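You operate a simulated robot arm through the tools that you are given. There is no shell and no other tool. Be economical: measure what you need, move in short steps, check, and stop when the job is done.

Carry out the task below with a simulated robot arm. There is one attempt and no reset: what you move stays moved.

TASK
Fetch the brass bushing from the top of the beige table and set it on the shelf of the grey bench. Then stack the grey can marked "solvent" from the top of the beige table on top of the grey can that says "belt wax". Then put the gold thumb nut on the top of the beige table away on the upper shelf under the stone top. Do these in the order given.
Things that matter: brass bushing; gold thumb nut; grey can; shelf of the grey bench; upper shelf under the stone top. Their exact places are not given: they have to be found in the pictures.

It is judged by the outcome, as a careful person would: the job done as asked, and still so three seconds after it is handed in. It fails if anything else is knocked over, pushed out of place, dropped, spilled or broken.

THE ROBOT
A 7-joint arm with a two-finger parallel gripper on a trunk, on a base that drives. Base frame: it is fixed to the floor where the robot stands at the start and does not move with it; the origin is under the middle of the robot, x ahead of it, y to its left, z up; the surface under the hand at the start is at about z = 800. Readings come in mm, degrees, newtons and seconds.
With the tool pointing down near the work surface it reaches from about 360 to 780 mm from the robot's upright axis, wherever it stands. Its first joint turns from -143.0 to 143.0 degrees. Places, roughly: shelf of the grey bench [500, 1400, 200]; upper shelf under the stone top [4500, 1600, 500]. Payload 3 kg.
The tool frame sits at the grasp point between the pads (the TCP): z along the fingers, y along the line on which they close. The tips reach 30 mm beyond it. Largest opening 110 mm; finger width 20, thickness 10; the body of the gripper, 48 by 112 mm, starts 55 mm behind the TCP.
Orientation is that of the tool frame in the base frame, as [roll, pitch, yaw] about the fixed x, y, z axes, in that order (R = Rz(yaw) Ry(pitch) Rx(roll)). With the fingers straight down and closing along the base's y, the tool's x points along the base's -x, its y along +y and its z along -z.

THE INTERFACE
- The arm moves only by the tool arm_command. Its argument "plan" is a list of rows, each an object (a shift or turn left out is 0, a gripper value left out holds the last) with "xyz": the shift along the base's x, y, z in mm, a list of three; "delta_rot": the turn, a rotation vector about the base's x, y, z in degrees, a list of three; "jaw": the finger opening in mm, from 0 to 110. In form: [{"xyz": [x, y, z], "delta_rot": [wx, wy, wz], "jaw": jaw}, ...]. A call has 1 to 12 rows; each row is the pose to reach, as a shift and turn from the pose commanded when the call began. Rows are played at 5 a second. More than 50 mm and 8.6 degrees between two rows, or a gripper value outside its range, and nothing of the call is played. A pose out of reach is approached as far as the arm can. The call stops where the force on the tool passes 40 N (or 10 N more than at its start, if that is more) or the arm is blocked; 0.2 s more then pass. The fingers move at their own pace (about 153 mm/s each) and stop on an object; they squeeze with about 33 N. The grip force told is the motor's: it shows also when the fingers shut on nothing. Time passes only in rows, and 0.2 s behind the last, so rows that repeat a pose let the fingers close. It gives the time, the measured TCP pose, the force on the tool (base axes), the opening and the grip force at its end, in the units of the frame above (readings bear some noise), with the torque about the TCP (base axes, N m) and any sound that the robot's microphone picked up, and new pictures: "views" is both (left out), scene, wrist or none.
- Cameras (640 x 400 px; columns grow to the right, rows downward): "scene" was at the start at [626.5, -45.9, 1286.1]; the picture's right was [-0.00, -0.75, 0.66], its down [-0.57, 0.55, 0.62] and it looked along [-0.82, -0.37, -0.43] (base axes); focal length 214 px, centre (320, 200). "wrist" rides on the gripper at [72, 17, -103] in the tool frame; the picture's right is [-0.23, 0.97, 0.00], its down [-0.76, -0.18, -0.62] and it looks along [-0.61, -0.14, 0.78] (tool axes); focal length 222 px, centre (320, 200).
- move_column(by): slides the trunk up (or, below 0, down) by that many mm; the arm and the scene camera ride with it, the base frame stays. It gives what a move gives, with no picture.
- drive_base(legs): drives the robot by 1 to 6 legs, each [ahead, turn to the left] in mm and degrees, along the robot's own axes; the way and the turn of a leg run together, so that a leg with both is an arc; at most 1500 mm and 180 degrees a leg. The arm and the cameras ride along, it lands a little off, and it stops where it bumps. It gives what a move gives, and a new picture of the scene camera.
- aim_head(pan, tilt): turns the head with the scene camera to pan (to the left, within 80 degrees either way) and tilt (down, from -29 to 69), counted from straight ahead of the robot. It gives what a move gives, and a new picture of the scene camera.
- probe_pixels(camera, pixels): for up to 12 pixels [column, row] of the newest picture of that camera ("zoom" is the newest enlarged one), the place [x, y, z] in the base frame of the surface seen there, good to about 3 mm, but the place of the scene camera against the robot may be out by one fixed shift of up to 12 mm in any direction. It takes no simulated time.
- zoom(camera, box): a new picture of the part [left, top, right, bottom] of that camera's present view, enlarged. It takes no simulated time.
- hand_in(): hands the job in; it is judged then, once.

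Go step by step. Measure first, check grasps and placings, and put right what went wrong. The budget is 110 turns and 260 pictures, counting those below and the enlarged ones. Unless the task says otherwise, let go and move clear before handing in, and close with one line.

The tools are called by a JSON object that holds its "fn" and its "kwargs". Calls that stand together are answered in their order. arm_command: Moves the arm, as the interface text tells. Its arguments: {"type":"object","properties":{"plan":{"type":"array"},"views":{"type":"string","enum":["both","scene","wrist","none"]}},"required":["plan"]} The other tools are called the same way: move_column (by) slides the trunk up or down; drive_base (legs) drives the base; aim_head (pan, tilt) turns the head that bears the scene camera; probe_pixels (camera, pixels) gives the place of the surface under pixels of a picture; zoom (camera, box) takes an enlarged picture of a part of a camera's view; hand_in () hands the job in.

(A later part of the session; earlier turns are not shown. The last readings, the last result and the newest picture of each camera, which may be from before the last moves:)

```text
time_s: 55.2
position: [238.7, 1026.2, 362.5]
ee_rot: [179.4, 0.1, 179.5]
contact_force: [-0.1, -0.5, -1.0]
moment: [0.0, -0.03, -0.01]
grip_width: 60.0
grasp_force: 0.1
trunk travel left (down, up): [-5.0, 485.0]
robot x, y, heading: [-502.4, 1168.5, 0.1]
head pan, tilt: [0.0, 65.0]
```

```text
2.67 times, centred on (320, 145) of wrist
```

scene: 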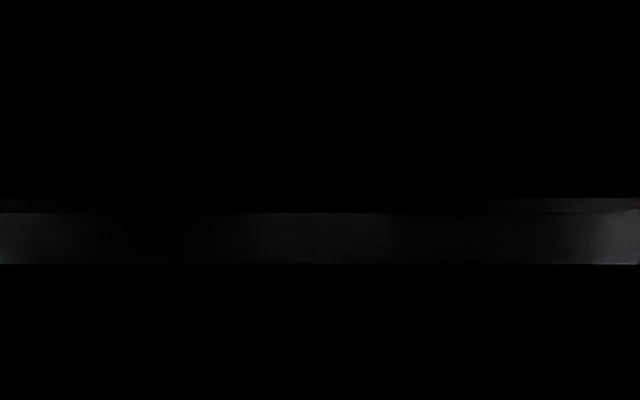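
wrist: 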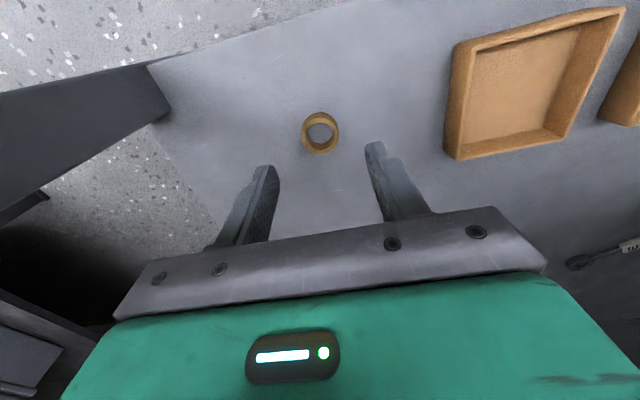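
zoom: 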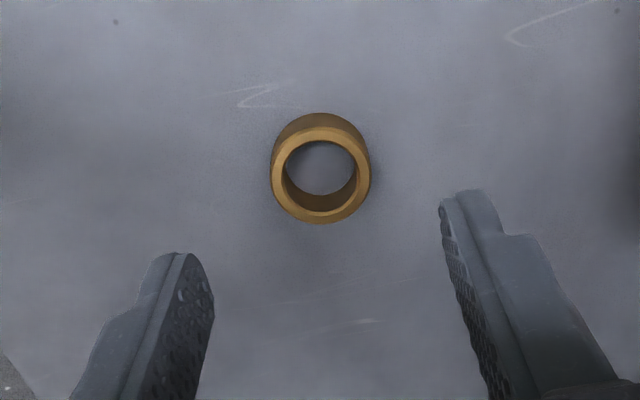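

The bushing stands upright on the shelf. I'll retract, back off, raise the trunk, and turn toward the table.

{"fn": "arm_command", "kwargs": {"plan": [{"xyz": [-45, 0, 0]}, {"xyz": [-90, 0, 0]}, {"xyz": [-135, 0, 0]}, {"xyz": [-175, 0, 0]}], "views": "none"}}

{"fn": "drive_base", "kwargs": {"legs": [[-260, 0]]}}

{"fn": "move_column", "kwargs": {"by": 425}}

{"fn": "arm_command", "kwargs": {"plan": [{"xyz": [0, 20, 45]}, {"xyz": [0, 40, 90]}, {"xyz": [0, 60, 135]}, {"xyz": [0, 80, 180]}, {"xyz": [0, 100, 225]}, {"xyz": [0, 120, 270]}, {"xyz": [0, 140, 315]}], "views": "none"}}

{"fn": "aim_head", "kwargs": {"pan": 0, "tilt": -20}}

{"fn": "drive_base", "kwargs": {"legs": [[0, -90]]}}

```text
time_s: 56.2
position: [64.8, 1026.7, 361.7]
ee_rot: [179.4, 0.0, 179.5]
contact_force: [0.5, 0.6, 0.3]
moment: [-0.04, 0.03, -0.04]
grip_width: 60.1
grasp_force: 0.1
trunk travel left (down, up): [-5.0, 485.0]
robot x, y, heading: [-502.7, 1171.6, 0.1]
head pan, tilt: [0.0, 65.0]
```

```text
time_s: 58.0
position: [-195.6, 1025.3, 360.5]
ee_rot: [179.3, -0.1, 179.5]
contact_force: [0.9, 0.0, 0.4]
moment: [0.0, -0.02, -0.01]
grip_width: 60.2
grasp_force: 0.2
trunk travel left (down, up): [-5.0, 485.0]
robot x, y, heading: [-766.3, 1168.7, 0.2]
head pan, tilt: [0.0, 65.0]
```

scene: 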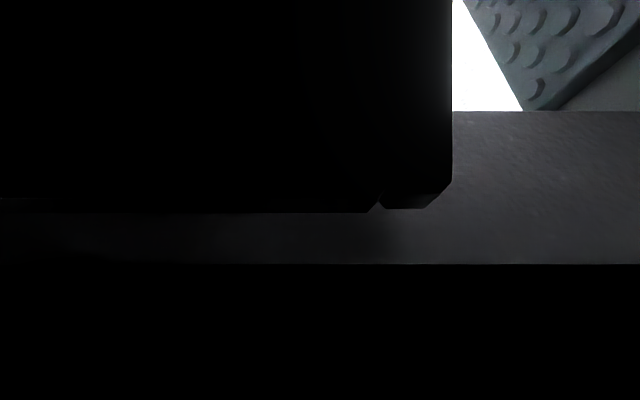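

```text
refused: 425 is not a number from -400 to 400
```

```text
time_s: 59.6
position: [-195.7, 1164.9, 676.0]
ee_rot: [179.4, 0.0, 179.5]
contact_force: [0.5, 0.0, 0.6]
moment: [0.02, 0.01, 0.02]
grip_width: 60.1
grasp_force: 0.0
trunk travel left (down, up): [-5.0, 485.0]
robot x, y, heading: [-766.7, 1166.5, 0.1]
head pan, tilt: [0.0, 65.0]
```

```text
time_s: 61.2
position: [-195.7, 1164.2, 675.4]
ee_rot: [179.4, 0.0, 179.5]
contact_force: [-0.7, -0.7, -0.3]
moment: [0.01, -0.06, -0.02]
grip_width: 60.0
grasp_force: 0.0
trunk travel left (down, up): [-5.0, 485.0]
robot x, y, heading: [-765.7, 1172.6, 0.2]
head pan, tilt: [0.0, -20.0]
```

scene: 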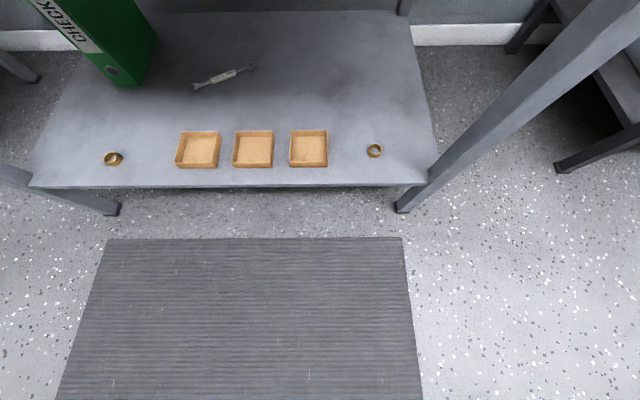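

```text
time_s: 65.6
position: [-771.6, 596.3, 675.5]
ee_rot: [179.4, 0.0, 89.6]
contact_force: [-1.1, -0.5, 0.1]
moment: [0.04, -0.16, 0.0]
grip_width: 59.8
grasp_force: 0.1
trunk travel left (down, up): [-5.0, 485.0]
robot x, y, heading: [-696.5, 1165.8, -90.8]
head pan, tilt: [0.0, -20.0]
```

scene: 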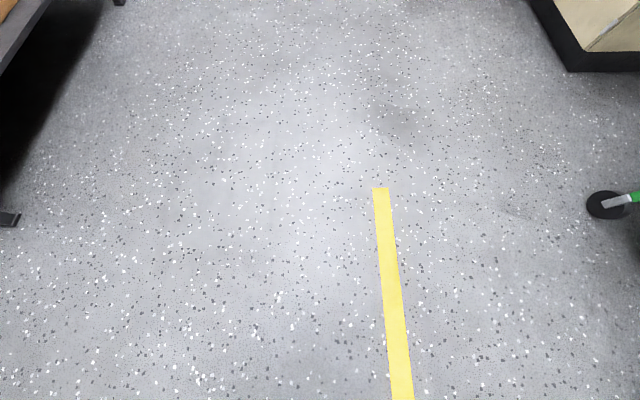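

The position readings after turning look inconsistent. I'll raise the trunk and take fresh settled readings.

{"fn": "move_column", "kwargs": {"by": 400}}

{"fn": "probe_pixels", "kwargs": {"camera": "scene", "pixels": [[380, 190], [600, 210], [10, 220]]}}

```text
time_s: 69.4
position: [-772.2, 595.9, 1076.5]
ee_rot: [179.3, 0.1, 89.6]
contact_force: [0.3, -0.8, -0.4]
moment: [0.02, 0.0, 0.02]
grip_width: 59.8
grasp_force: 0.1
trunk travel left (down, up): [-405.0, 85.0]
robot x, y, heading: [-699.3, 1166.5, -90.3]
head pan, tilt: [0.0, -20.0]
```

```text
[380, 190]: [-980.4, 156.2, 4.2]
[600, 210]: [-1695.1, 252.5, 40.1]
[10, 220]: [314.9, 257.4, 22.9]
```

Now I'll drive to y≈-120 and turn to face the table.

{"fn": "drive_base", "kwargs": {"legs": [[1280, 0]]}}

{"fn": "drive_base", "kwargs": {"legs": [[0, 90]]}}

```text
time_s: 75.8
position: [-791.4, -672.3, 1076.4]
ee_rot: [179.4, 0.0, 89.1]
contact_force: [-0.3, -0.5, -0.8]
moment: [0.01, 0.01, 0.0]
grip_width: 60.0
grasp_force: 0.0
trunk travel left (down, up): [-405.0, 85.0]
robot x, y, heading: [-712.5, -100.5, -90.9]
head pan, tilt: [0.0, -20.0]
```

scene: 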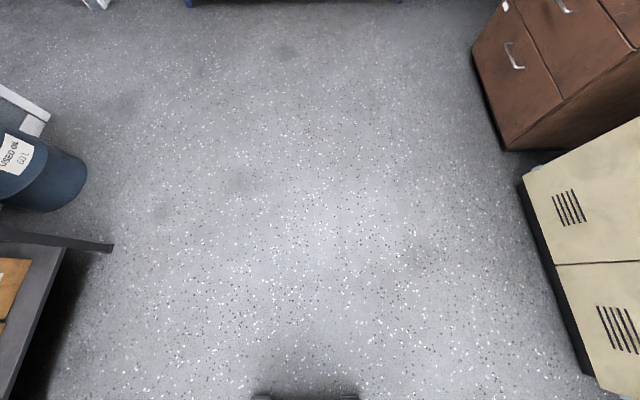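

```text
time_s: 80.1
position: [-139.4, -181.5, 1076.2]
ee_rot: [179.4, -0.1, 179.3]
contact_force: [0.4, -0.6, 0.5]
moment: [0.08, 0.02, 0.04]
grip_width: 59.8
grasp_force: 0.1
trunk travel left (down, up): [-405.0, 85.0]
robot x, y, heading: [-707.6, -173.4, -0.5]
head pan, tilt: [0.0, -20.0]
```

scene: 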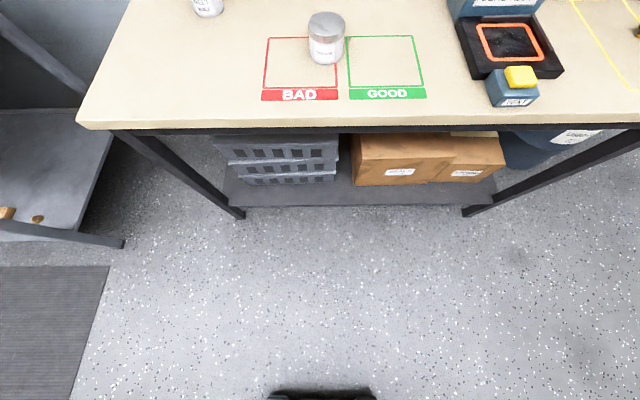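

The robot is at (-708,-173) facing the table, and the path is clear. I'll drive ahead 720.

{"fn": "drive_base", "kwargs": {"legs": [[720, 0]]}}

{"fn": "arm_command", "kwargs": {"plan": [{"xyz": [0, 0, 0], "jaw": 110}, {"xyz": [0, 0, 0]}], "views": "wrist"}}

```text
time_s: 84.1
position: [580.3, -194.5, 1077.3]
ee_rot: [179.6, 0.0, 178.9]
contact_force: [-0.3, 0.2, -0.6]
moment: [0.01, -0.02, -0.03]
grip_width: 60.0
grasp_force: 0.0
trunk travel left (down, up): [-405.0, 85.0]
robot x, y, heading: [10.3, -183.7, -0.9]
head pan, tilt: [0.0, -20.0]
```

scene: 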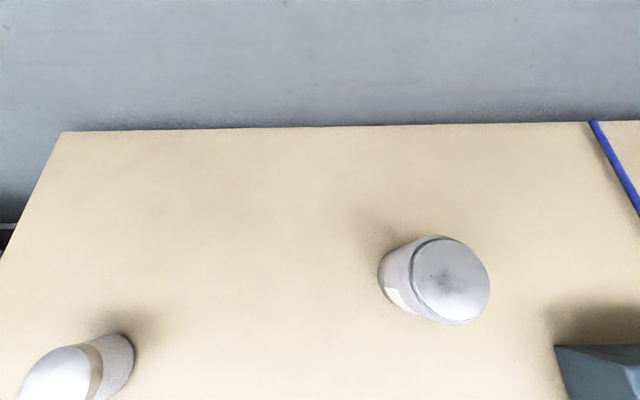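

```text
time_s: 84.7
position: [580.2, -194.1, 1077.7]
ee_rot: [179.4, 0.0, 178.8]
contact_force: [-0.5, 0.2, 0.0]
moment: [-0.01, 0.03, 0.0]
grip_width: 109.8
grasp_force: 0.0
trunk travel left (down, up): [-405.0, 85.0]
robot x, y, heading: [10.5, -182.9, -0.8]
head pan, tilt: [0.0, -20.0]
```

wrist: 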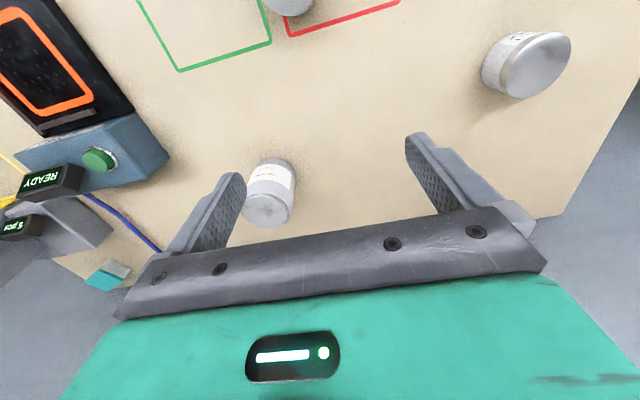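

The solvent can is in view at (268,195). I'll probe its lid rim and body to find its centre.

{"fn": "zoom", "kwargs": {"camera": "wrist", "box": [230, 145, 310, 235]}}

{"fn": "probe_pixels", "kwargs": {"camera": "wrist", "pixels": [[264, 196], [264, 226], [245, 208], [286, 208], [264, 210], [272, 160], [270, 150], [530, 68], [520, 93], [568, 42], [500, 60]]}}

{"fn": "probe_pixels", "kwargs": {"camera": "scene", "pixels": [[450, 280], [417, 280], [485, 280], [450, 240], [450, 318]]}}

```text
4.44 times, centred on (270, 190) of wrist
```

zoom: 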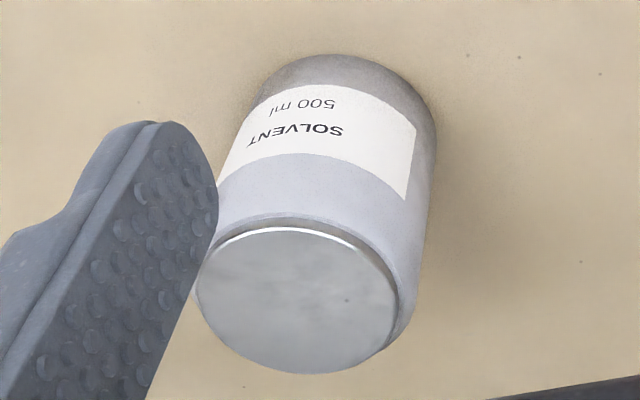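

```text
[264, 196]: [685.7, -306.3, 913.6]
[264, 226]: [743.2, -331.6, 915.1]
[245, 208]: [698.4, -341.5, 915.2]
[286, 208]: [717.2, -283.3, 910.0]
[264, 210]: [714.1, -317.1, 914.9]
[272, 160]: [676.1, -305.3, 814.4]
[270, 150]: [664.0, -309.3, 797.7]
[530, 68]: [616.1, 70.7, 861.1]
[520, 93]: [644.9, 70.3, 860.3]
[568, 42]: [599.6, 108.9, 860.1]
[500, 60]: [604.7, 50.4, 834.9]
```

```text
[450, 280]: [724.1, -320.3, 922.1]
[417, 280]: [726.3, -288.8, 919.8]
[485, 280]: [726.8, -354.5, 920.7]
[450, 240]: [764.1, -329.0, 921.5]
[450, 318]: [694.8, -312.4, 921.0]
```

The solvent can's centre is about (715,-318), with its top at z 914 and a diameter of about 68. I'll move above it and descend to TCP z≈985 first.

{"fn": "arm_command", "kwargs": {"plan": [{"xyz": [30, -30, 0]}, {"xyz": [60, -60, 0]}, {"xyz": [90, -90, 0]}, {"xyz": [120, -115, 0]}, {"xyz": [135, -124, -20]}, {"xyz": [135, -124, -60]}, {"xyz": [135, -124, -95]}], "views": "both"}}

```text
time_s: 86.3
position: [716.4, -318.9, 982.2]
ee_rot: [179.4, 0.0, 178.9]
contact_force: [0.5, 0.1, 0.4]
moment: [-0.01, -0.01, 0.02]
grip_width: 110.1
grasp_force: 0.0
trunk travel left (down, up): [-405.0, 85.0]
robot x, y, heading: [8.1, -182.0, -1.1]
head pan, tilt: [0.0, -20.0]
```

scene: 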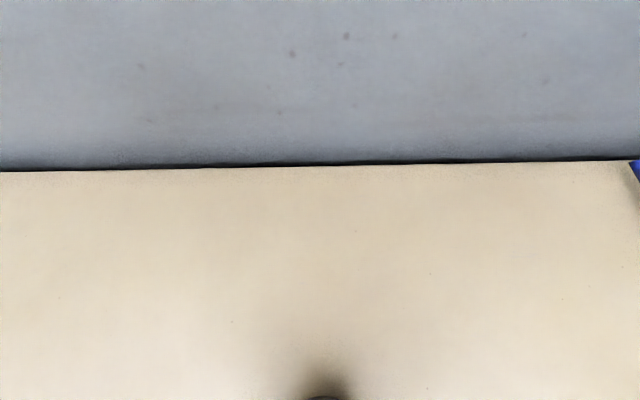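
wrist: 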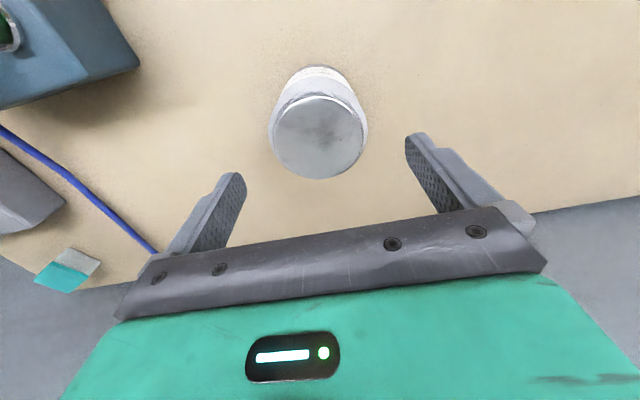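

The can is centred between the fingers, and I'll verify with lid rim probes.

{"fn": "probe_pixels", "kwargs": {"camera": "wrist", "pixels": [[318, 99], [320, 176], [277, 138], [361, 136], [320, 138], [290, 110], [348, 168]]}}

```text
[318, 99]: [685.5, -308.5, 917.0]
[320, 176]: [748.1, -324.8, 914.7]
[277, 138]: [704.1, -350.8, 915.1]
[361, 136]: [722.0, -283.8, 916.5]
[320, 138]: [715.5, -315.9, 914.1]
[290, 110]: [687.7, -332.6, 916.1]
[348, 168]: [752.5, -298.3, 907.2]
```

The can is centred within 2 mm. I'll descend to TCP z 870 and close.

{"fn": "arm_command", "kwargs": {"plan": [{"xyz": [0, 1, -40]}, {"xyz": [0, 1, -80]}, {"xyz": [0, 1, -112]}, {"xyz": [0, 1, -112], "jaw": 0}, {"xyz": [0, 1, -112]}, {"xyz": [0, 1, -112]}], "views": "wrist"}}

```text
time_s: 87.7
position: [715.1, -317.5, 869.9]
ee_rot: [179.5, 0.0, 178.8]
contact_force: [-0.3, -0.8, 0.6]
moment: [-0.27, -0.04, -0.01]
grip_width: 83.3
grasp_force: 33.2
trunk travel left (down, up): [-405.0, 85.0]
robot x, y, heading: [9.5, -181.2, -0.9]
head pan, tilt: [0.0, -20.0]
```

wrist: 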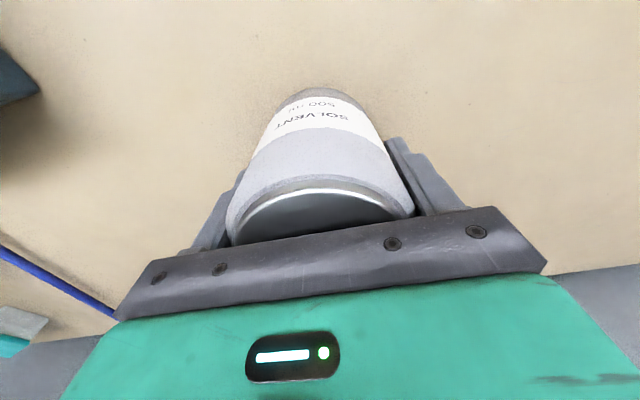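

The grip holds at 83 mm. I'll lift to TCP z≈1020 and move partway toward the belt wax can to measure it.

{"fn": "arm_command", "kwargs": {"plan": [{"xyz": [0, 0, 20]}, {"xyz": [0, 0, 60]}, {"xyz": [0, 0, 105]}, {"xyz": [-10, 35, 150]}, {"xyz": [-30, 75, 150]}, {"xyz": [-50, 115, 150]}, {"xyz": [-70, 155, 150]}, {"xyz": [-90, 195, 150]}, {"xyz": [-100, 230, 150]}], "views": "both"}}

```text
refused: row 4 steps farther than a row can; nothing moved
```

{"fn": "arm_command", "kwargs": {"plan": [{"xyz": [0, 0, 20]}, {"xyz": [0, 0, 60]}, {"xyz": [0, 0, 105]}, {"xyz": [0, 0, 150]}, {"xyz": [-20, 40, 150]}, {"xyz": [-40, 80, 150]}, {"xyz": [-60, 120, 150]}, {"xyz": [-80, 160, 150]}, {"xyz": [-95, 200, 150]}, {"xyz": [-100, 230, 150]}], "views": "both"}}

```text
time_s: 89.9
position: [613.2, -88.9, 1021.3]
ee_rot: [179.4, -0.1, 178.8]
contact_force: [-0.1, -0.3, -5.0]
moment: [0.03, -0.01, -0.02]
grip_width: 83.4
grasp_force: 33.3
trunk travel left (down, up): [-405.0, 85.0]
robot x, y, heading: [7.4, -183.6, -1.0]
head pan, tilt: [0.0, -20.0]
```

scene: 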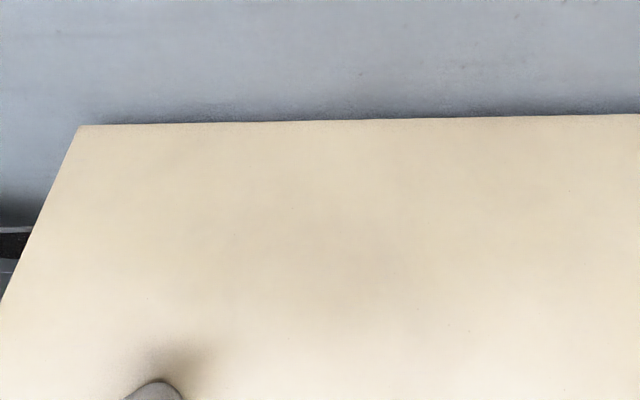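
wrist: 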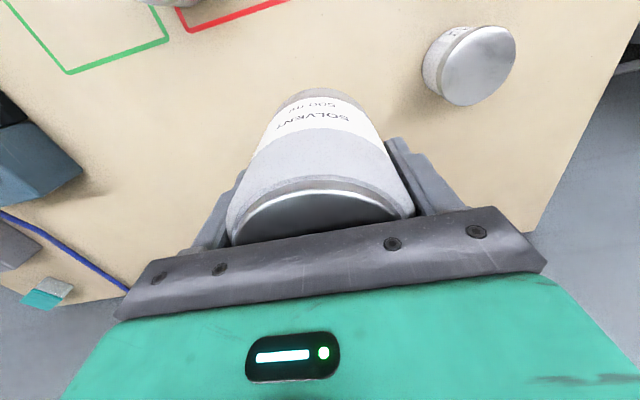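

The can is held, and the belt wax lid is visible at about (475,65). I'll zoom and probe its rim.

{"fn": "zoom", "kwargs": {"camera": "wrist", "box": [410, 10, 530, 120]}}

{"fn": "probe_pixels", "kwargs": {"camera": "wrist", "pixels": [[478, 66], [442, 77], [446, 92], [462, 104], [484, 100], [505, 75], [514, 48], [507, 32], [488, 28], [465, 38], [451, 55]]}}

```text
3.64 times, centred on (470, 65) of wrist
```

zoom: 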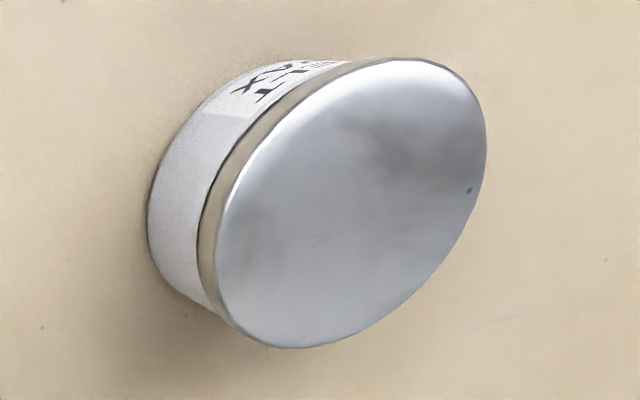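

```text
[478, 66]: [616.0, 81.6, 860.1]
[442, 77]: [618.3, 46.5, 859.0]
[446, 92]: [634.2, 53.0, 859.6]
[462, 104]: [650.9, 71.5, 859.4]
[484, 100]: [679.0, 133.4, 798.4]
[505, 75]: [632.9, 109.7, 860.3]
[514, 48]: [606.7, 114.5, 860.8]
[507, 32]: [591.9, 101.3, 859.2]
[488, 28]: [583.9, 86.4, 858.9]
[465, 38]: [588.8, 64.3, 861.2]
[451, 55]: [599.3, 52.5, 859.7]
```

The belt wax centre is about (617,81) with its top at z 860. I'll move above it with the can bottom at about z 950.

{"fn": "arm_command", "kwargs": {"plan": [{"xyz": [0, 45, 0]}, {"xyz": [0, 90, 0]}, {"xyz": [1, 135, 0]}, {"xyz": [1, 170, 0]}, {"xyz": [1, 170, 0]}, {"xyz": [1, 170, -50]}], "views": "both"}}

{"fn": "aim_head", "kwargs": {"pan": 0, "tilt": 25}}

```text
time_s: 91.3
position: [616.3, 83.4, 969.9]
ee_rot: [179.4, 0.0, 178.9]
contact_force: [0.4, -0.5, -5.1]
moment: [-0.01, 0.01, 0.02]
grip_width: 83.5
grasp_force: 32.7
trunk travel left (down, up): [-405.0, 85.0]
robot x, y, heading: [9.9, -186.9, -1.0]
head pan, tilt: [0.0, -20.0]
```

scene: 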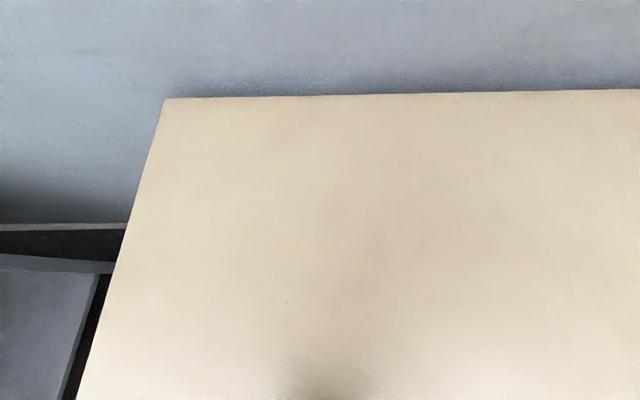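
wrist: 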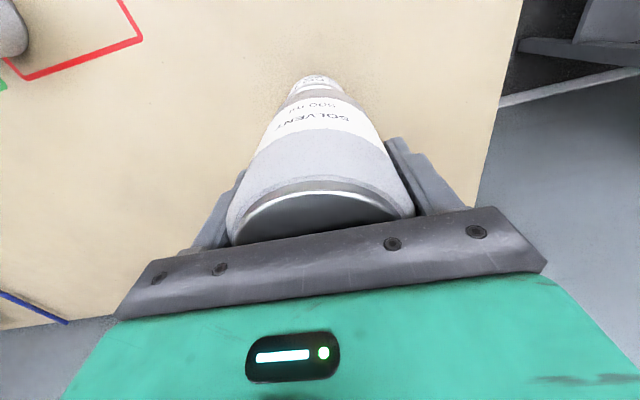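

```text
time_s: 92.4
position: [616.1, 82.3, 970.2]
ee_rot: [179.6, 0.0, 178.8]
contact_force: [0.3, -0.1, -5.5]
moment: [-0.04, 0.04, -0.02]
grip_width: 83.2
grasp_force: 32.6
trunk travel left (down, up): [-405.0, 85.0]
robot x, y, heading: [8.3, -180.4, -0.8]
head pan, tilt: [0.0, 25.0]
```

scene: 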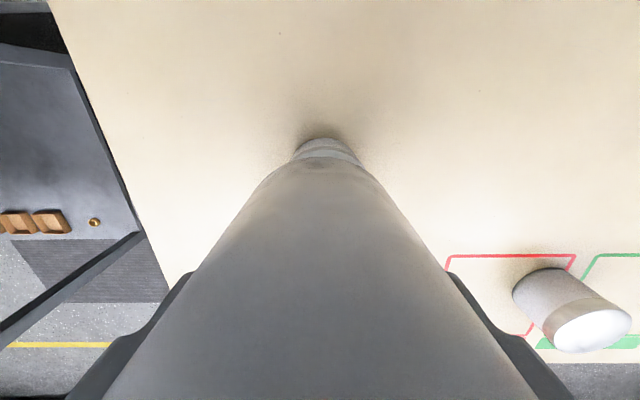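

The can lines up over the belt wax can in both views. I'll descend to just above contact at TCP 933.

{"fn": "arm_command", "kwargs": {"plan": [{"xyz": [-1, -1.5, -15]}, {"xyz": [-1, -1.5, -28]}, {"xyz": [-1, -1.5, -34]}, {"xyz": [-1, -1.5, -37]}, {"xyz": [-1, -1.5, -37]}], "views": "scene"}}

{"fn": "zoom", "kwargs": {"camera": "scene", "box": [260, 100, 400, 190]}}

```text
time_s: 93.6
position: [615.9, 80.0, 933.8]
ee_rot: [179.5, 0.1, 179.0]
contact_force: [-0.9, -0.2, -6.3]
moment: [-0.02, 0.0, -0.03]
grip_width: 83.2
grasp_force: 33.1
trunk travel left (down, up): [-405.0, 85.0]
robot x, y, heading: [9.8, -180.5, -0.9]
head pan, tilt: [0.0, 25.0]
```

scene: 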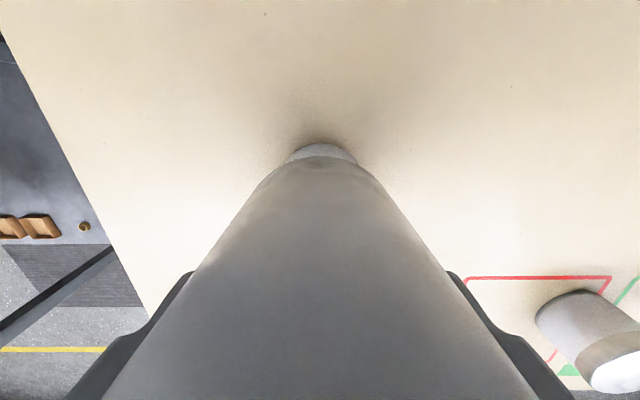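

```text
4.44 times, centred on (330, 145) of scene
```

zoom: 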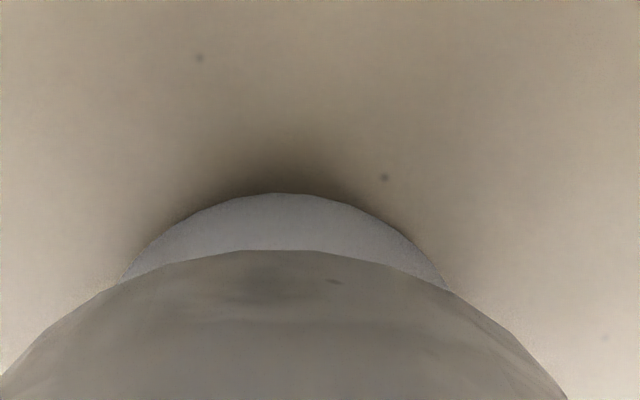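

Still a couple of mm above the lid. I'll creep down while reading the force.

{"fn": "arm_command", "kwargs": {"plan": [{"xyz": [0, 1, -1]}, {"xyz": [0, 1, -2]}, {"xyz": [0, 1, -2.5]}, {"xyz": [0, 1, -2.5]}], "views": "none"}}

```text
time_s: 94.6
position: [614.5, 82.1, 931.5]
ee_rot: [179.5, 0.0, 179.0]
contact_force: [-0.2, 1.0, -3.7]
moment: [-0.03, 0.02, 0.03]
grip_width: 83.5
grasp_force: 33.0
trunk travel left (down, up): [-405.0, 85.0]
robot x, y, heading: [11.2, -180.0, -0.8]
head pan, tilt: [0.0, 25.0]
```

{"fn": "arm_command", "kwargs": {"plan": [{"xyz": [0, 0, -0.7]}, {"xyz": [0, 0, -1.2]}, {"xyz": [0, 0, -1.2]}], "views": "none"}}

```text
time_s: 95.4
position: [615.7, 80.9, 931.0]
ee_rot: [179.4, 0.1, 178.9]
contact_force: [1.6, -0.9, 18.6]
moment: [-0.8, 0.03, 0.06]
grip_width: 83.3
grasp_force: 32.2
trunk travel left (down, up): [-405.0, 85.0]
robot x, y, heading: [5.9, -183.5, -1.2]
head pan, tilt: [0.0, 25.0]
```

Contact came at the -y edge, consistent with the 0.6° roll error. I'll ease up, level the roll, then settle.

{"fn": "arm_command", "kwargs": {"plan": [{"xyz": [0, 0, 0.8]}, {"xyz": [0, 0, 0.8], "delta_rot": [-0.6, 0, 0]}, {"xyz": [0, 0, 0.3], "delta_rot": [-0.6, 0, 0]}, {"xyz": [0, 0, 0.3], "delta_rot": [-0.6, 0, 0]}], "views": "none"}}

```text
time_s: 96.4
position: [615.8, 81.4, 930.7]
ee_rot: [-180.0, 0.0, 178.9]
contact_force: [0.2, 3.0, 10.5]
moment: [0.46, 0.04, 0.0]
grip_width: 83.3
grasp_force: 32.5
trunk travel left (down, up): [-405.0, 85.0]
robot x, y, heading: [8.9, -184.7, -1.2]
head pan, tilt: [0.0, 25.0]
```

It's nearly flat, so I'll split the difference and then release by opening the jaw gradually.

{"fn": "arm_command", "kwargs": {"plan": [{"xyz": [0, 0, 0.3], "delta_rot": [0.25, 0, 0]}, {"xyz": [0, 0, 0.3], "delta_rot": [0.25, 0, 0], "jaw": 110}, {"xyz": [0, 0, 0.3], "delta_rot": [0.25, 0, 0]}, {"xyz": [0, 0, 0.3], "delta_rot": [0.25, 0, 0]}, {"xyz": [0, 0, 30], "delta_rot": [0.25, 0, 0]}, {"xyz": [0, 0, 70], "delta_rot": [0.25, 0, 0]}, {"xyz": [0, 0, 115], "delta_rot": [0.25, 0, 0]}, {"xyz": [0, 0, 155], "delta_rot": [0.25, 0, 0]}, {"xyz": [0, 0, 195], "delta_rot": [0.25, 0, 0]}], "views": "both"}}

```text
time_s: 98.4
position: [616.4, 79.9, 1126.4]
ee_rot: [179.8, 0.0, 179.0]
contact_force: [-0.2, 0.4, -0.4]
moment: [0.01, 0.05, -0.03]
grip_width: 110.3
grasp_force: 0.1
trunk travel left (down, up): [-405.0, 85.0]
robot x, y, heading: [11.1, -184.4, -1.1]
head pan, tilt: [0.0, 25.0]
```

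scene: 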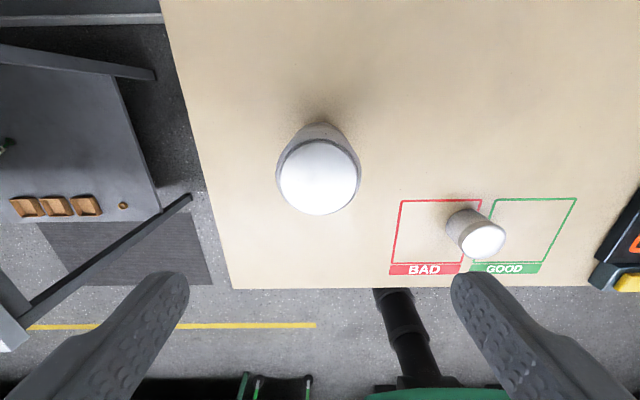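
wrist: 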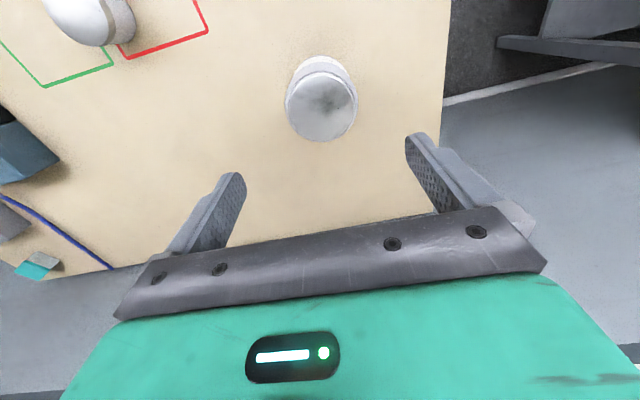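

The solvent can is stacked upright. I'll verify its height, then back off to move toward the thumb nut near (500,-885).

{"fn": "probe_pixels", "kwargs": {"camera": "wrist", "pixels": [[321, 105], [290, 105], [352, 105], [321, 76], [321, 136]]}}

{"fn": "aim_head", "kwargs": {"pan": 0, "tilt": -20}}

{"fn": "drive_base", "kwargs": {"legs": [[-450, 0], [0, -89]]}}

```text
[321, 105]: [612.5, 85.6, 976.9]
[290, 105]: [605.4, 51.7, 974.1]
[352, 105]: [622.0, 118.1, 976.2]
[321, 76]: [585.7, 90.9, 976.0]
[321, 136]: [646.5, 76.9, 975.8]
```

```text
time_s: 99.5
position: [617.3, 78.9, 1126.5]
ee_rot: [179.9, 0.0, 178.9]
contact_force: [-0.1, -0.3, 0.8]
moment: [-0.02, 0.03, -0.01]
grip_width: 110.0
grasp_force: 0.0
trunk travel left (down, up): [-405.0, 85.0]
robot x, y, heading: [7.1, -181.9, -1.1]
head pan, tilt: [0.0, -20.0]
```

scene: 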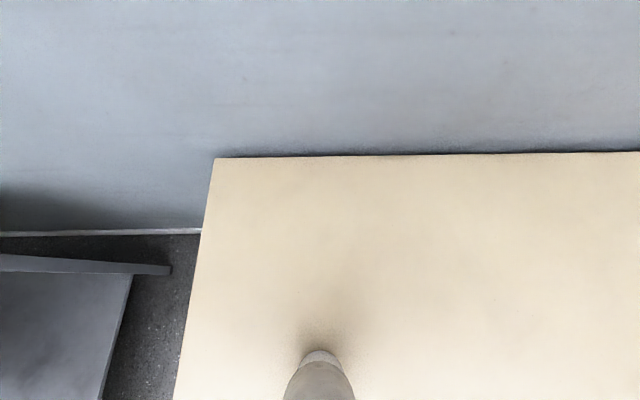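

```text
time_s: 106.1
position: [-166.7, -777.6, 1126.5]
ee_rot: [179.8, 0.0, 89.6]
contact_force: [-0.6, 0.6, 0.7]
moment: [-0.09, 0.01, 0.01]
grip_width: 110.1
grasp_force: 0.2
trunk travel left (down, up): [-405.0, 85.0]
robot x, y, heading: [-366.1, -178.7, -90.3]
head pan, tilt: [0.0, -20.0]
```

scene: 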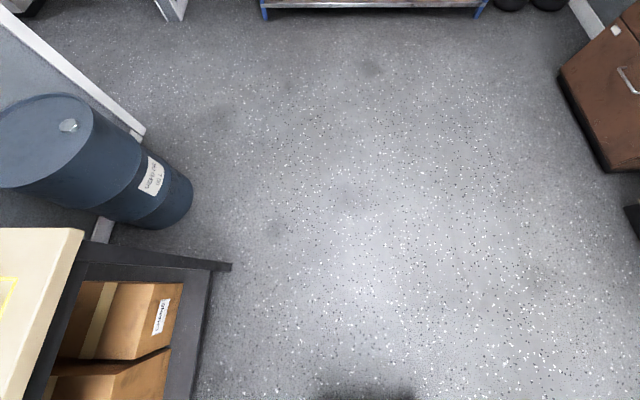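

The floor is clear, with a barrel to the left that the hand at z 1126 passes above. I'll drive 570 and turn back left.

{"fn": "drive_base", "kwargs": {"legs": [[570, 0], [0, 90]]}}

```text
time_s: 113.3
position: [242.4, -566.2, 1126.2]
ee_rot: [179.8, 0.0, 177.9]
contact_force: [1.2, -1.9, 0.5]
moment: [0.14, 0.11, -0.03]
grip_width: 110.3
grasp_force: 0.0
trunk travel left (down, up): [-405.0, 85.0]
robot x, y, heading: [-366.7, -819.4, -0.6]
head pan, tilt: [0.0, -20.0]
```

scene: 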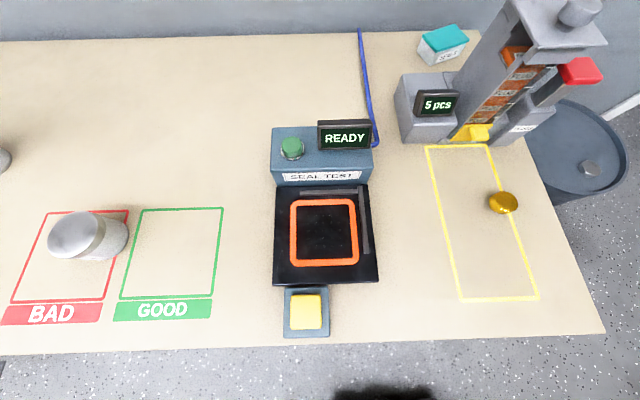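

The nut is at (503,202), with a feeder machine behind it. I'll probe the nut, the feeder and the tester.

{"fn": "probe_pixels", "kwargs": {"camera": "scene", "pixels": [[503, 202], [503, 195], [492, 203], [515, 203], [503, 212], [475, 130], [455, 138], [345, 135], [580, 70], [560, 15], [525, 225], [340, 130]]}}

{"fn": "zoom", "kwargs": {"camera": "scene", "box": [470, 170, 540, 230]}}

```text
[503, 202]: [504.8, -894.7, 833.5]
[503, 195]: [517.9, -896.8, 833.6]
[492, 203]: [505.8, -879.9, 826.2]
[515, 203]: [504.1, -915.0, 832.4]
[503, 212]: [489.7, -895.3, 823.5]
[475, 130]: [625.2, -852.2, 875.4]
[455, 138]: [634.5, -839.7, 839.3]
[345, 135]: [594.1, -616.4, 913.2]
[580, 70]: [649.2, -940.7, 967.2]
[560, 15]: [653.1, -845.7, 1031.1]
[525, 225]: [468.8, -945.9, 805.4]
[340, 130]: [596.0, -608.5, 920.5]
```

```text
6.67 times, centred on (505, 200) of scene
```

zoom: 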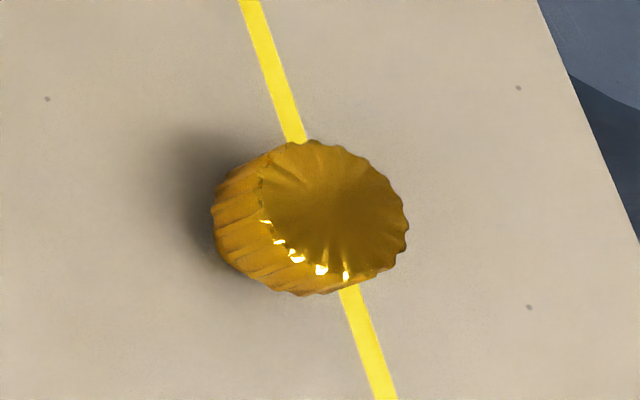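

The nut is about 36 mm across and 27 tall at about (492,-892), and the feeder starts at x≈611. I'll re-pose the arm, then drive in.

{"fn": "arm_command", "kwargs": {"plan": [{"xyz": [-12, -40, 0], "jaw": 80}, {"xyz": [-24, -80, 0]}, {"xyz": [-36, -120, 0]}, {"xyz": [-48, -160, 0]}, {"xyz": [-60, -200, 0]}, {"xyz": [-72, -240, 0]}, {"xyz": [-84, -280, 0]}, {"xyz": [-100, -322, 0]}], "views": "none"}}

{"fn": "drive_base", "kwargs": {"legs": [[345, 0]]}}

{"fn": "arm_command", "kwargs": {"plan": [{"xyz": [0, 0, -40]}, {"xyz": [0, 0, -80]}], "views": "wrist"}}

```text
time_s: 115.1
position: [141.2, -886.6, 1125.7]
ee_rot: [179.8, 0.1, 178.0]
contact_force: [0.3, 0.7, 0.0]
moment: [-0.03, -0.02, -0.04]
grip_width: 80.0
grasp_force: 0.1
trunk travel left (down, up): [-405.0, 85.0]
robot x, y, heading: [-370.2, -822.4, -0.5]
head pan, tilt: [0.0, -20.0]
```

```text
time_s: 117.3
position: [478.0, -892.3, 1126.3]
ee_rot: [179.7, 0.0, 177.9]
contact_force: [-0.5, -0.1, 0.1]
moment: [0.01, -0.01, -0.01]
grip_width: 80.3
grasp_force: 0.1
trunk travel left (down, up): [-405.0, 85.0]
robot x, y, heading: [-30.5, -817.8, -1.0]
head pan, tilt: [0.0, -20.0]
```

scene: 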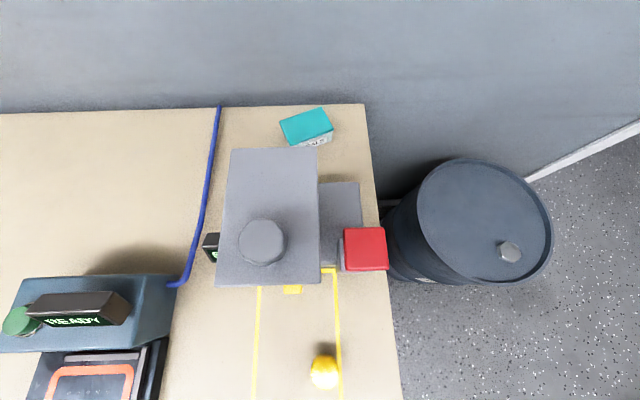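

```text
time_s: 117.9
position: [477.1, -894.7, 1047.9]
ee_rot: [179.7, -0.1, 178.0]
contact_force: [-0.1, 0.6, -0.3]
moment: [-0.01, -0.01, 0.04]
grip_width: 80.1
grasp_force: 0.2
trunk travel left (down, up): [-405.0, 85.0]
robot x, y, heading: [-33.7, -828.2, -1.0]
head pan, tilt: [0.0, -20.0]
```

wrist: 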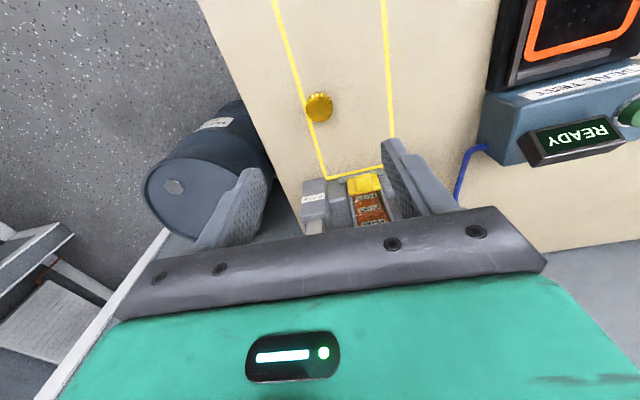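

I'll probe the nut from the wrist view.

{"fn": "probe_pixels", "kwargs": {"camera": "wrist", "pixels": [[319, 107], [308, 108], [331, 106], [320, 95], [320, 118], [350, 120], [366, 180], [310, 190]]}}

{"fn": "zoom", "kwargs": {"camera": "wrist", "box": [280, 75, 360, 140]}}

```text
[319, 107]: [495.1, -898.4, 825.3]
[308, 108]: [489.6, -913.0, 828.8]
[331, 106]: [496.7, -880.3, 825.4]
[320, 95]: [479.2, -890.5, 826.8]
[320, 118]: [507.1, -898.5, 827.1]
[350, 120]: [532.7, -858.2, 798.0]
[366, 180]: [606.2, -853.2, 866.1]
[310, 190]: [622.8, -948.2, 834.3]
```

```text
6.15 times, centred on (320, 108) of wrist
```

zoom: 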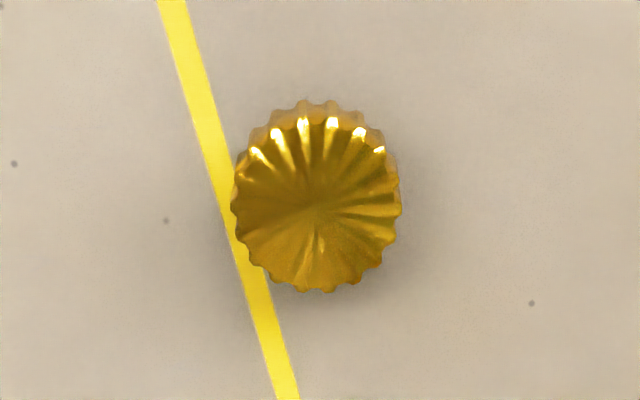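

The nut's centre is about (493,-896) with its top at z 826. I'll align, check once at z 900, then grasp.

{"fn": "arm_command", "kwargs": {"plan": [{"xyz": [16, -2, -40]}, {"xyz": [16, -2, -85]}, {"xyz": [16, -2, -130]}, {"xyz": [16, -2, -148]}], "views": "wrist"}}

{"fn": "probe_pixels", "kwargs": {"camera": "wrist", "pixels": [[320, 125], [300, 125], [340, 125], [320, 105], [320, 145]]}}

```text
time_s: 118.5
position: [495.5, -896.5, 976.3]
ee_rot: [179.8, 1.2, 177.9]
contact_force: [-27.6, -3.1, 30.9]
moment: [1.1, -5.92, 0.46]
grip_width: 80.1
grasp_force: 0.0
trunk travel left (down, up): [-405.0, 85.0]
robot x, y, heading: [-31.4, -826.5, -0.9]
head pan, tilt: [0.0, -20.0]
stopped in row 3: the force on the tool passed its limit at 164 N (the readings are from after the stop); the commanded pose is now the measured one
```

wrist: 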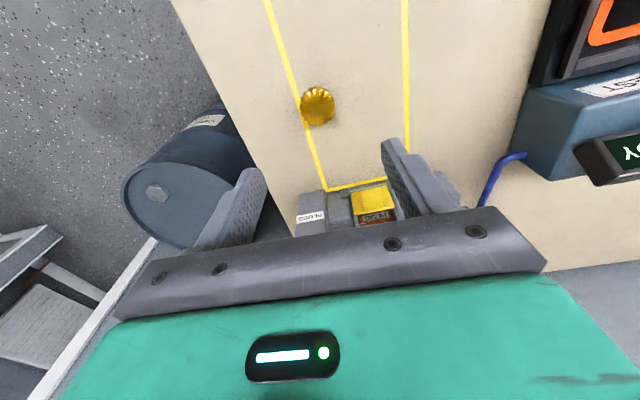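

```text
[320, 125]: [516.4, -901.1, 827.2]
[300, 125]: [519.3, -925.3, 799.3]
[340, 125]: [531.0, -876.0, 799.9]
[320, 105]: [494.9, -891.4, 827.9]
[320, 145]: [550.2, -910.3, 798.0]
```

The hand hit the feeder's overhanging head, so I'll retreat up and back at once and check the feeder.

{"fn": "arm_command", "kwargs": {"plan": [{"xyz": [-10, 0, 20]}, {"xyz": [-30, 0, 60]}, {"xyz": [-60, 0, 100]}, {"xyz": [-95, 0, 130]}, {"xyz": [-130, 0, 150]}], "views": "scene"}}

```text
time_s: 119.7
position: [367.7, -897.5, 1124.0]
ee_rot: [179.9, 0.8, 177.8]
contact_force: [0.6, -0.5, -0.3]
moment: [-0.04, 0.01, -0.01]
grip_width: 80.0
grasp_force: 0.2
trunk travel left (down, up): [-405.0, 85.0]
robot x, y, heading: [-33.2, -826.2, -1.0]
head pan, tilt: [0.0, -20.0]
```

scene: 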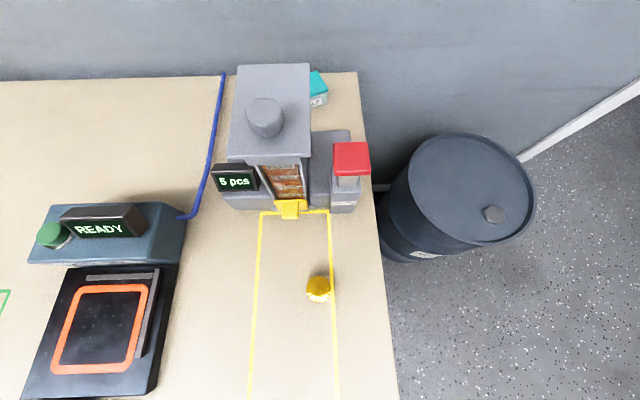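

The feeder still looks aligned with the yellow outline. I'll probe its extents.

{"fn": "probe_pixels", "kwargs": {"camera": "scene", "pixels": [[235, 155], [305, 155], [264, 115], [290, 210], [237, 178], [350, 160], [345, 205], [318, 287], [270, 95], [308, 75], [240, 72], [262, 212]]}}

{"fn": "zoom", "kwargs": {"camera": "scene", "box": [200, 50, 400, 310]}}

```text
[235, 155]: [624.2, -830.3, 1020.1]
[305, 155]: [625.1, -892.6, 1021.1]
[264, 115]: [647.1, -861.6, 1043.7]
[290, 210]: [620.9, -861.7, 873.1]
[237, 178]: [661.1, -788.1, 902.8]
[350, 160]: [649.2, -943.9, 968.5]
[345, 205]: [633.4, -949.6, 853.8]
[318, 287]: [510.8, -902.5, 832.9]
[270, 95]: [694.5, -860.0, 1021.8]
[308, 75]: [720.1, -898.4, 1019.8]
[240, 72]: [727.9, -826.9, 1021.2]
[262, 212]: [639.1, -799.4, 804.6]
```

```text
1.54 times, centred on (300, 180) of scene
```

zoom: 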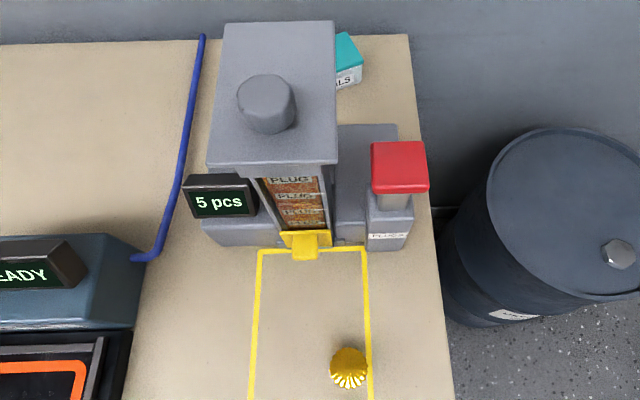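

The feeder is unmoved. Something on the hand reaches forward and met the feeder's knob, so I'll turn the hand 90° clockwise, pointing that side off the table, before descending.

{"fn": "arm_command", "kwargs": {"plan": [{"delta_rot": [0, 0, -8.5]}, {"delta_rot": [0, 0, -17]}, {"delta_rot": [0, 0, -25.5]}, {"delta_rot": [0, 0, -34]}, {"delta_rot": [0, 0, -42.5]}, {"delta_rot": [0, 0, -51]}, {"delta_rot": [0, 0, -59.5]}, {"delta_rot": [0, 0, -68]}, {"delta_rot": [0, 0, -76.5]}, {"delta_rot": [0, 0, -85]}, {"delta_rot": [0, 0, -89]}, {"delta_rot": [0, 0, -89]}], "views": "both"}}

```text
time_s: 122.3
position: [368.0, -894.8, 1123.0]
ee_rot: [179.8, 0.9, 88.9]
contact_force: [0.0, 0.0, 0.2]
moment: [0.0, 0.0, 0.0]
grip_width: 80.0
grasp_force: 0.0
trunk travel left (down, up): [-405.0, 85.0]
robot x, y, heading: [-30.6, -822.6, -1.0]
head pan, tilt: [0.0, -20.0]
```

scene: 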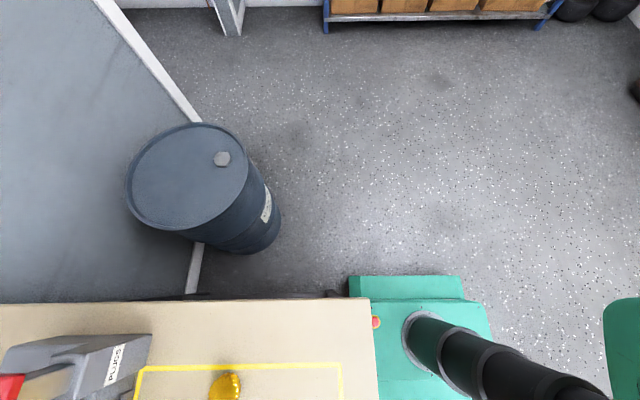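
wrist: 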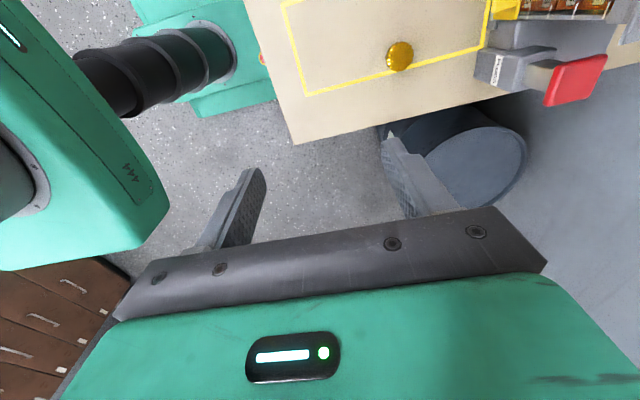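

The scene camera turned with the hand, so its mount is likely the protrusion. It now points away from the feeder, so I'll move over the nut and descend in guarded steps.

{"fn": "arm_command", "kwargs": {"plan": [{"xyz": [45, 0, 0], "delta_rot": [0.9, 0, 0]}, {"xyz": [90, 0, 0], "delta_rot": [0.9, 0, 0]}, {"xyz": [125, -1, 0], "delta_rot": [0.9, 0, 0]}, {"xyz": [125, -1, -40], "delta_rot": [0.9, 0, 0]}, {"xyz": [125, -1, -80], "delta_rot": [0.9, 0, 0]}], "views": "wrist"}}

```text
time_s: 123.5
position: [493.3, -898.8, 1044.1]
ee_rot: [179.8, 0.0, 88.9]
contact_force: [0.0, 0.5, 1.0]
moment: [0.02, -0.02, -0.03]
grip_width: 79.7
grasp_force: 0.0
trunk travel left (down, up): [-405.0, 85.0]
robot x, y, heading: [-32.8, -822.0, -0.9]
head pan, tilt: [0.0, -20.0]
```

wrist: 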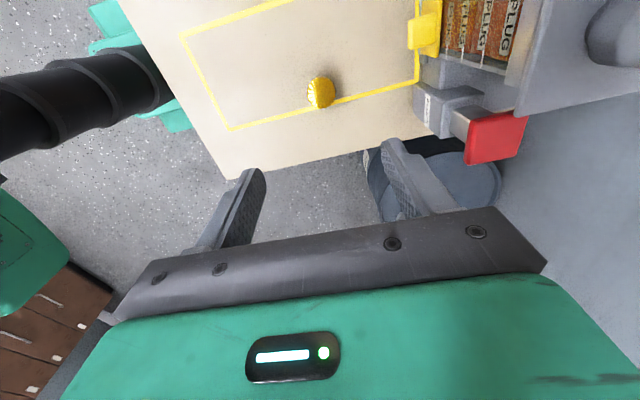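

The nut is at (320,92). I'll continue down in smaller, guarded steps.

{"fn": "arm_command", "kwargs": {"plan": [{"xyz": [0, 0, -20]}, {"xyz": [0, 0, -40]}, {"xyz": [0, 0, -60]}, {"xyz": [0, 0, -80]}, {"xyz": [0, 0, -100]}, {"xyz": [0, 0, -120]}, {"xyz": [0, 0, -140]}], "views": "wrist"}}

{"fn": "probe_pixels", "kwargs": {"camera": "wrist", "pixels": [[320, 125], [300, 125], [340, 125], [320, 105], [320, 145], [320, 115], [320, 135]]}}

```text
time_s: 125.1
position: [492.0, -897.4, 903.9]
ee_rot: [-180.0, -0.1, 88.8]
contact_force: [-0.5, -0.6, 0.6]
moment: [0.01, 0.02, 0.02]
grip_width: 80.1
grasp_force: 0.1
trunk travel left (down, up): [-405.0, 85.0]
robot x, y, heading: [-30.8, -821.0, -1.1]
head pan, tilt: [0.0, -20.0]
```

wrist: 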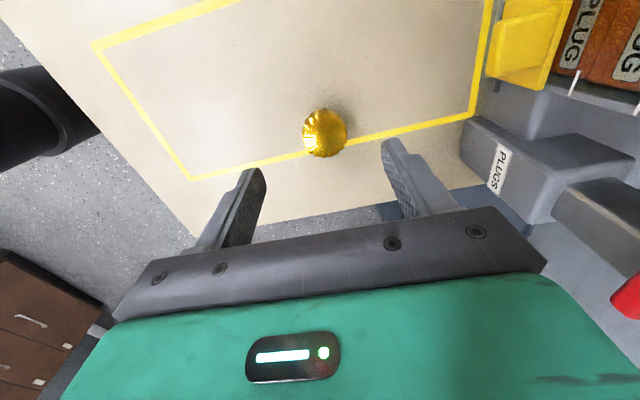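

```text
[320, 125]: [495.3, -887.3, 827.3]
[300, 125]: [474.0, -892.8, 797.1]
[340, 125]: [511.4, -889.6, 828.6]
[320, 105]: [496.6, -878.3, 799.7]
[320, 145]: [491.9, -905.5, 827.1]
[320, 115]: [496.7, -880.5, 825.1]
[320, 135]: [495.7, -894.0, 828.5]
```

The nut's centre is about (495,-896), so I'll descend to TCP 836 and close.

{"fn": "arm_command", "kwargs": {"plan": [{"xyz": [2, 1, -25]}, {"xyz": [2, 1, -50]}, {"xyz": [2, 1, -68]}, {"xyz": [2, 1, -68], "jaw": 0}, {"xyz": [2, 1, -68]}, {"xyz": [2, 1, -68]}], "views": "wrist"}}

```text
time_s: 126.5
position: [494.3, -896.3, 835.6]
ee_rot: [179.9, -0.1, 88.9]
contact_force: [0.3, 0.6, 0.0]
moment: [0.01, -0.02, 0.01]
grip_width: 36.2
grasp_force: 33.5
trunk travel left (down, up): [-405.0, 85.0]
robot x, y, heading: [-31.2, -822.0, -0.6]
head pan, tilt: [0.0, -20.0]
```

wrist: 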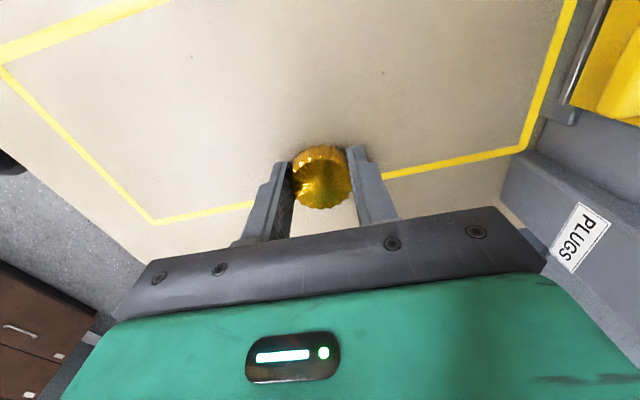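

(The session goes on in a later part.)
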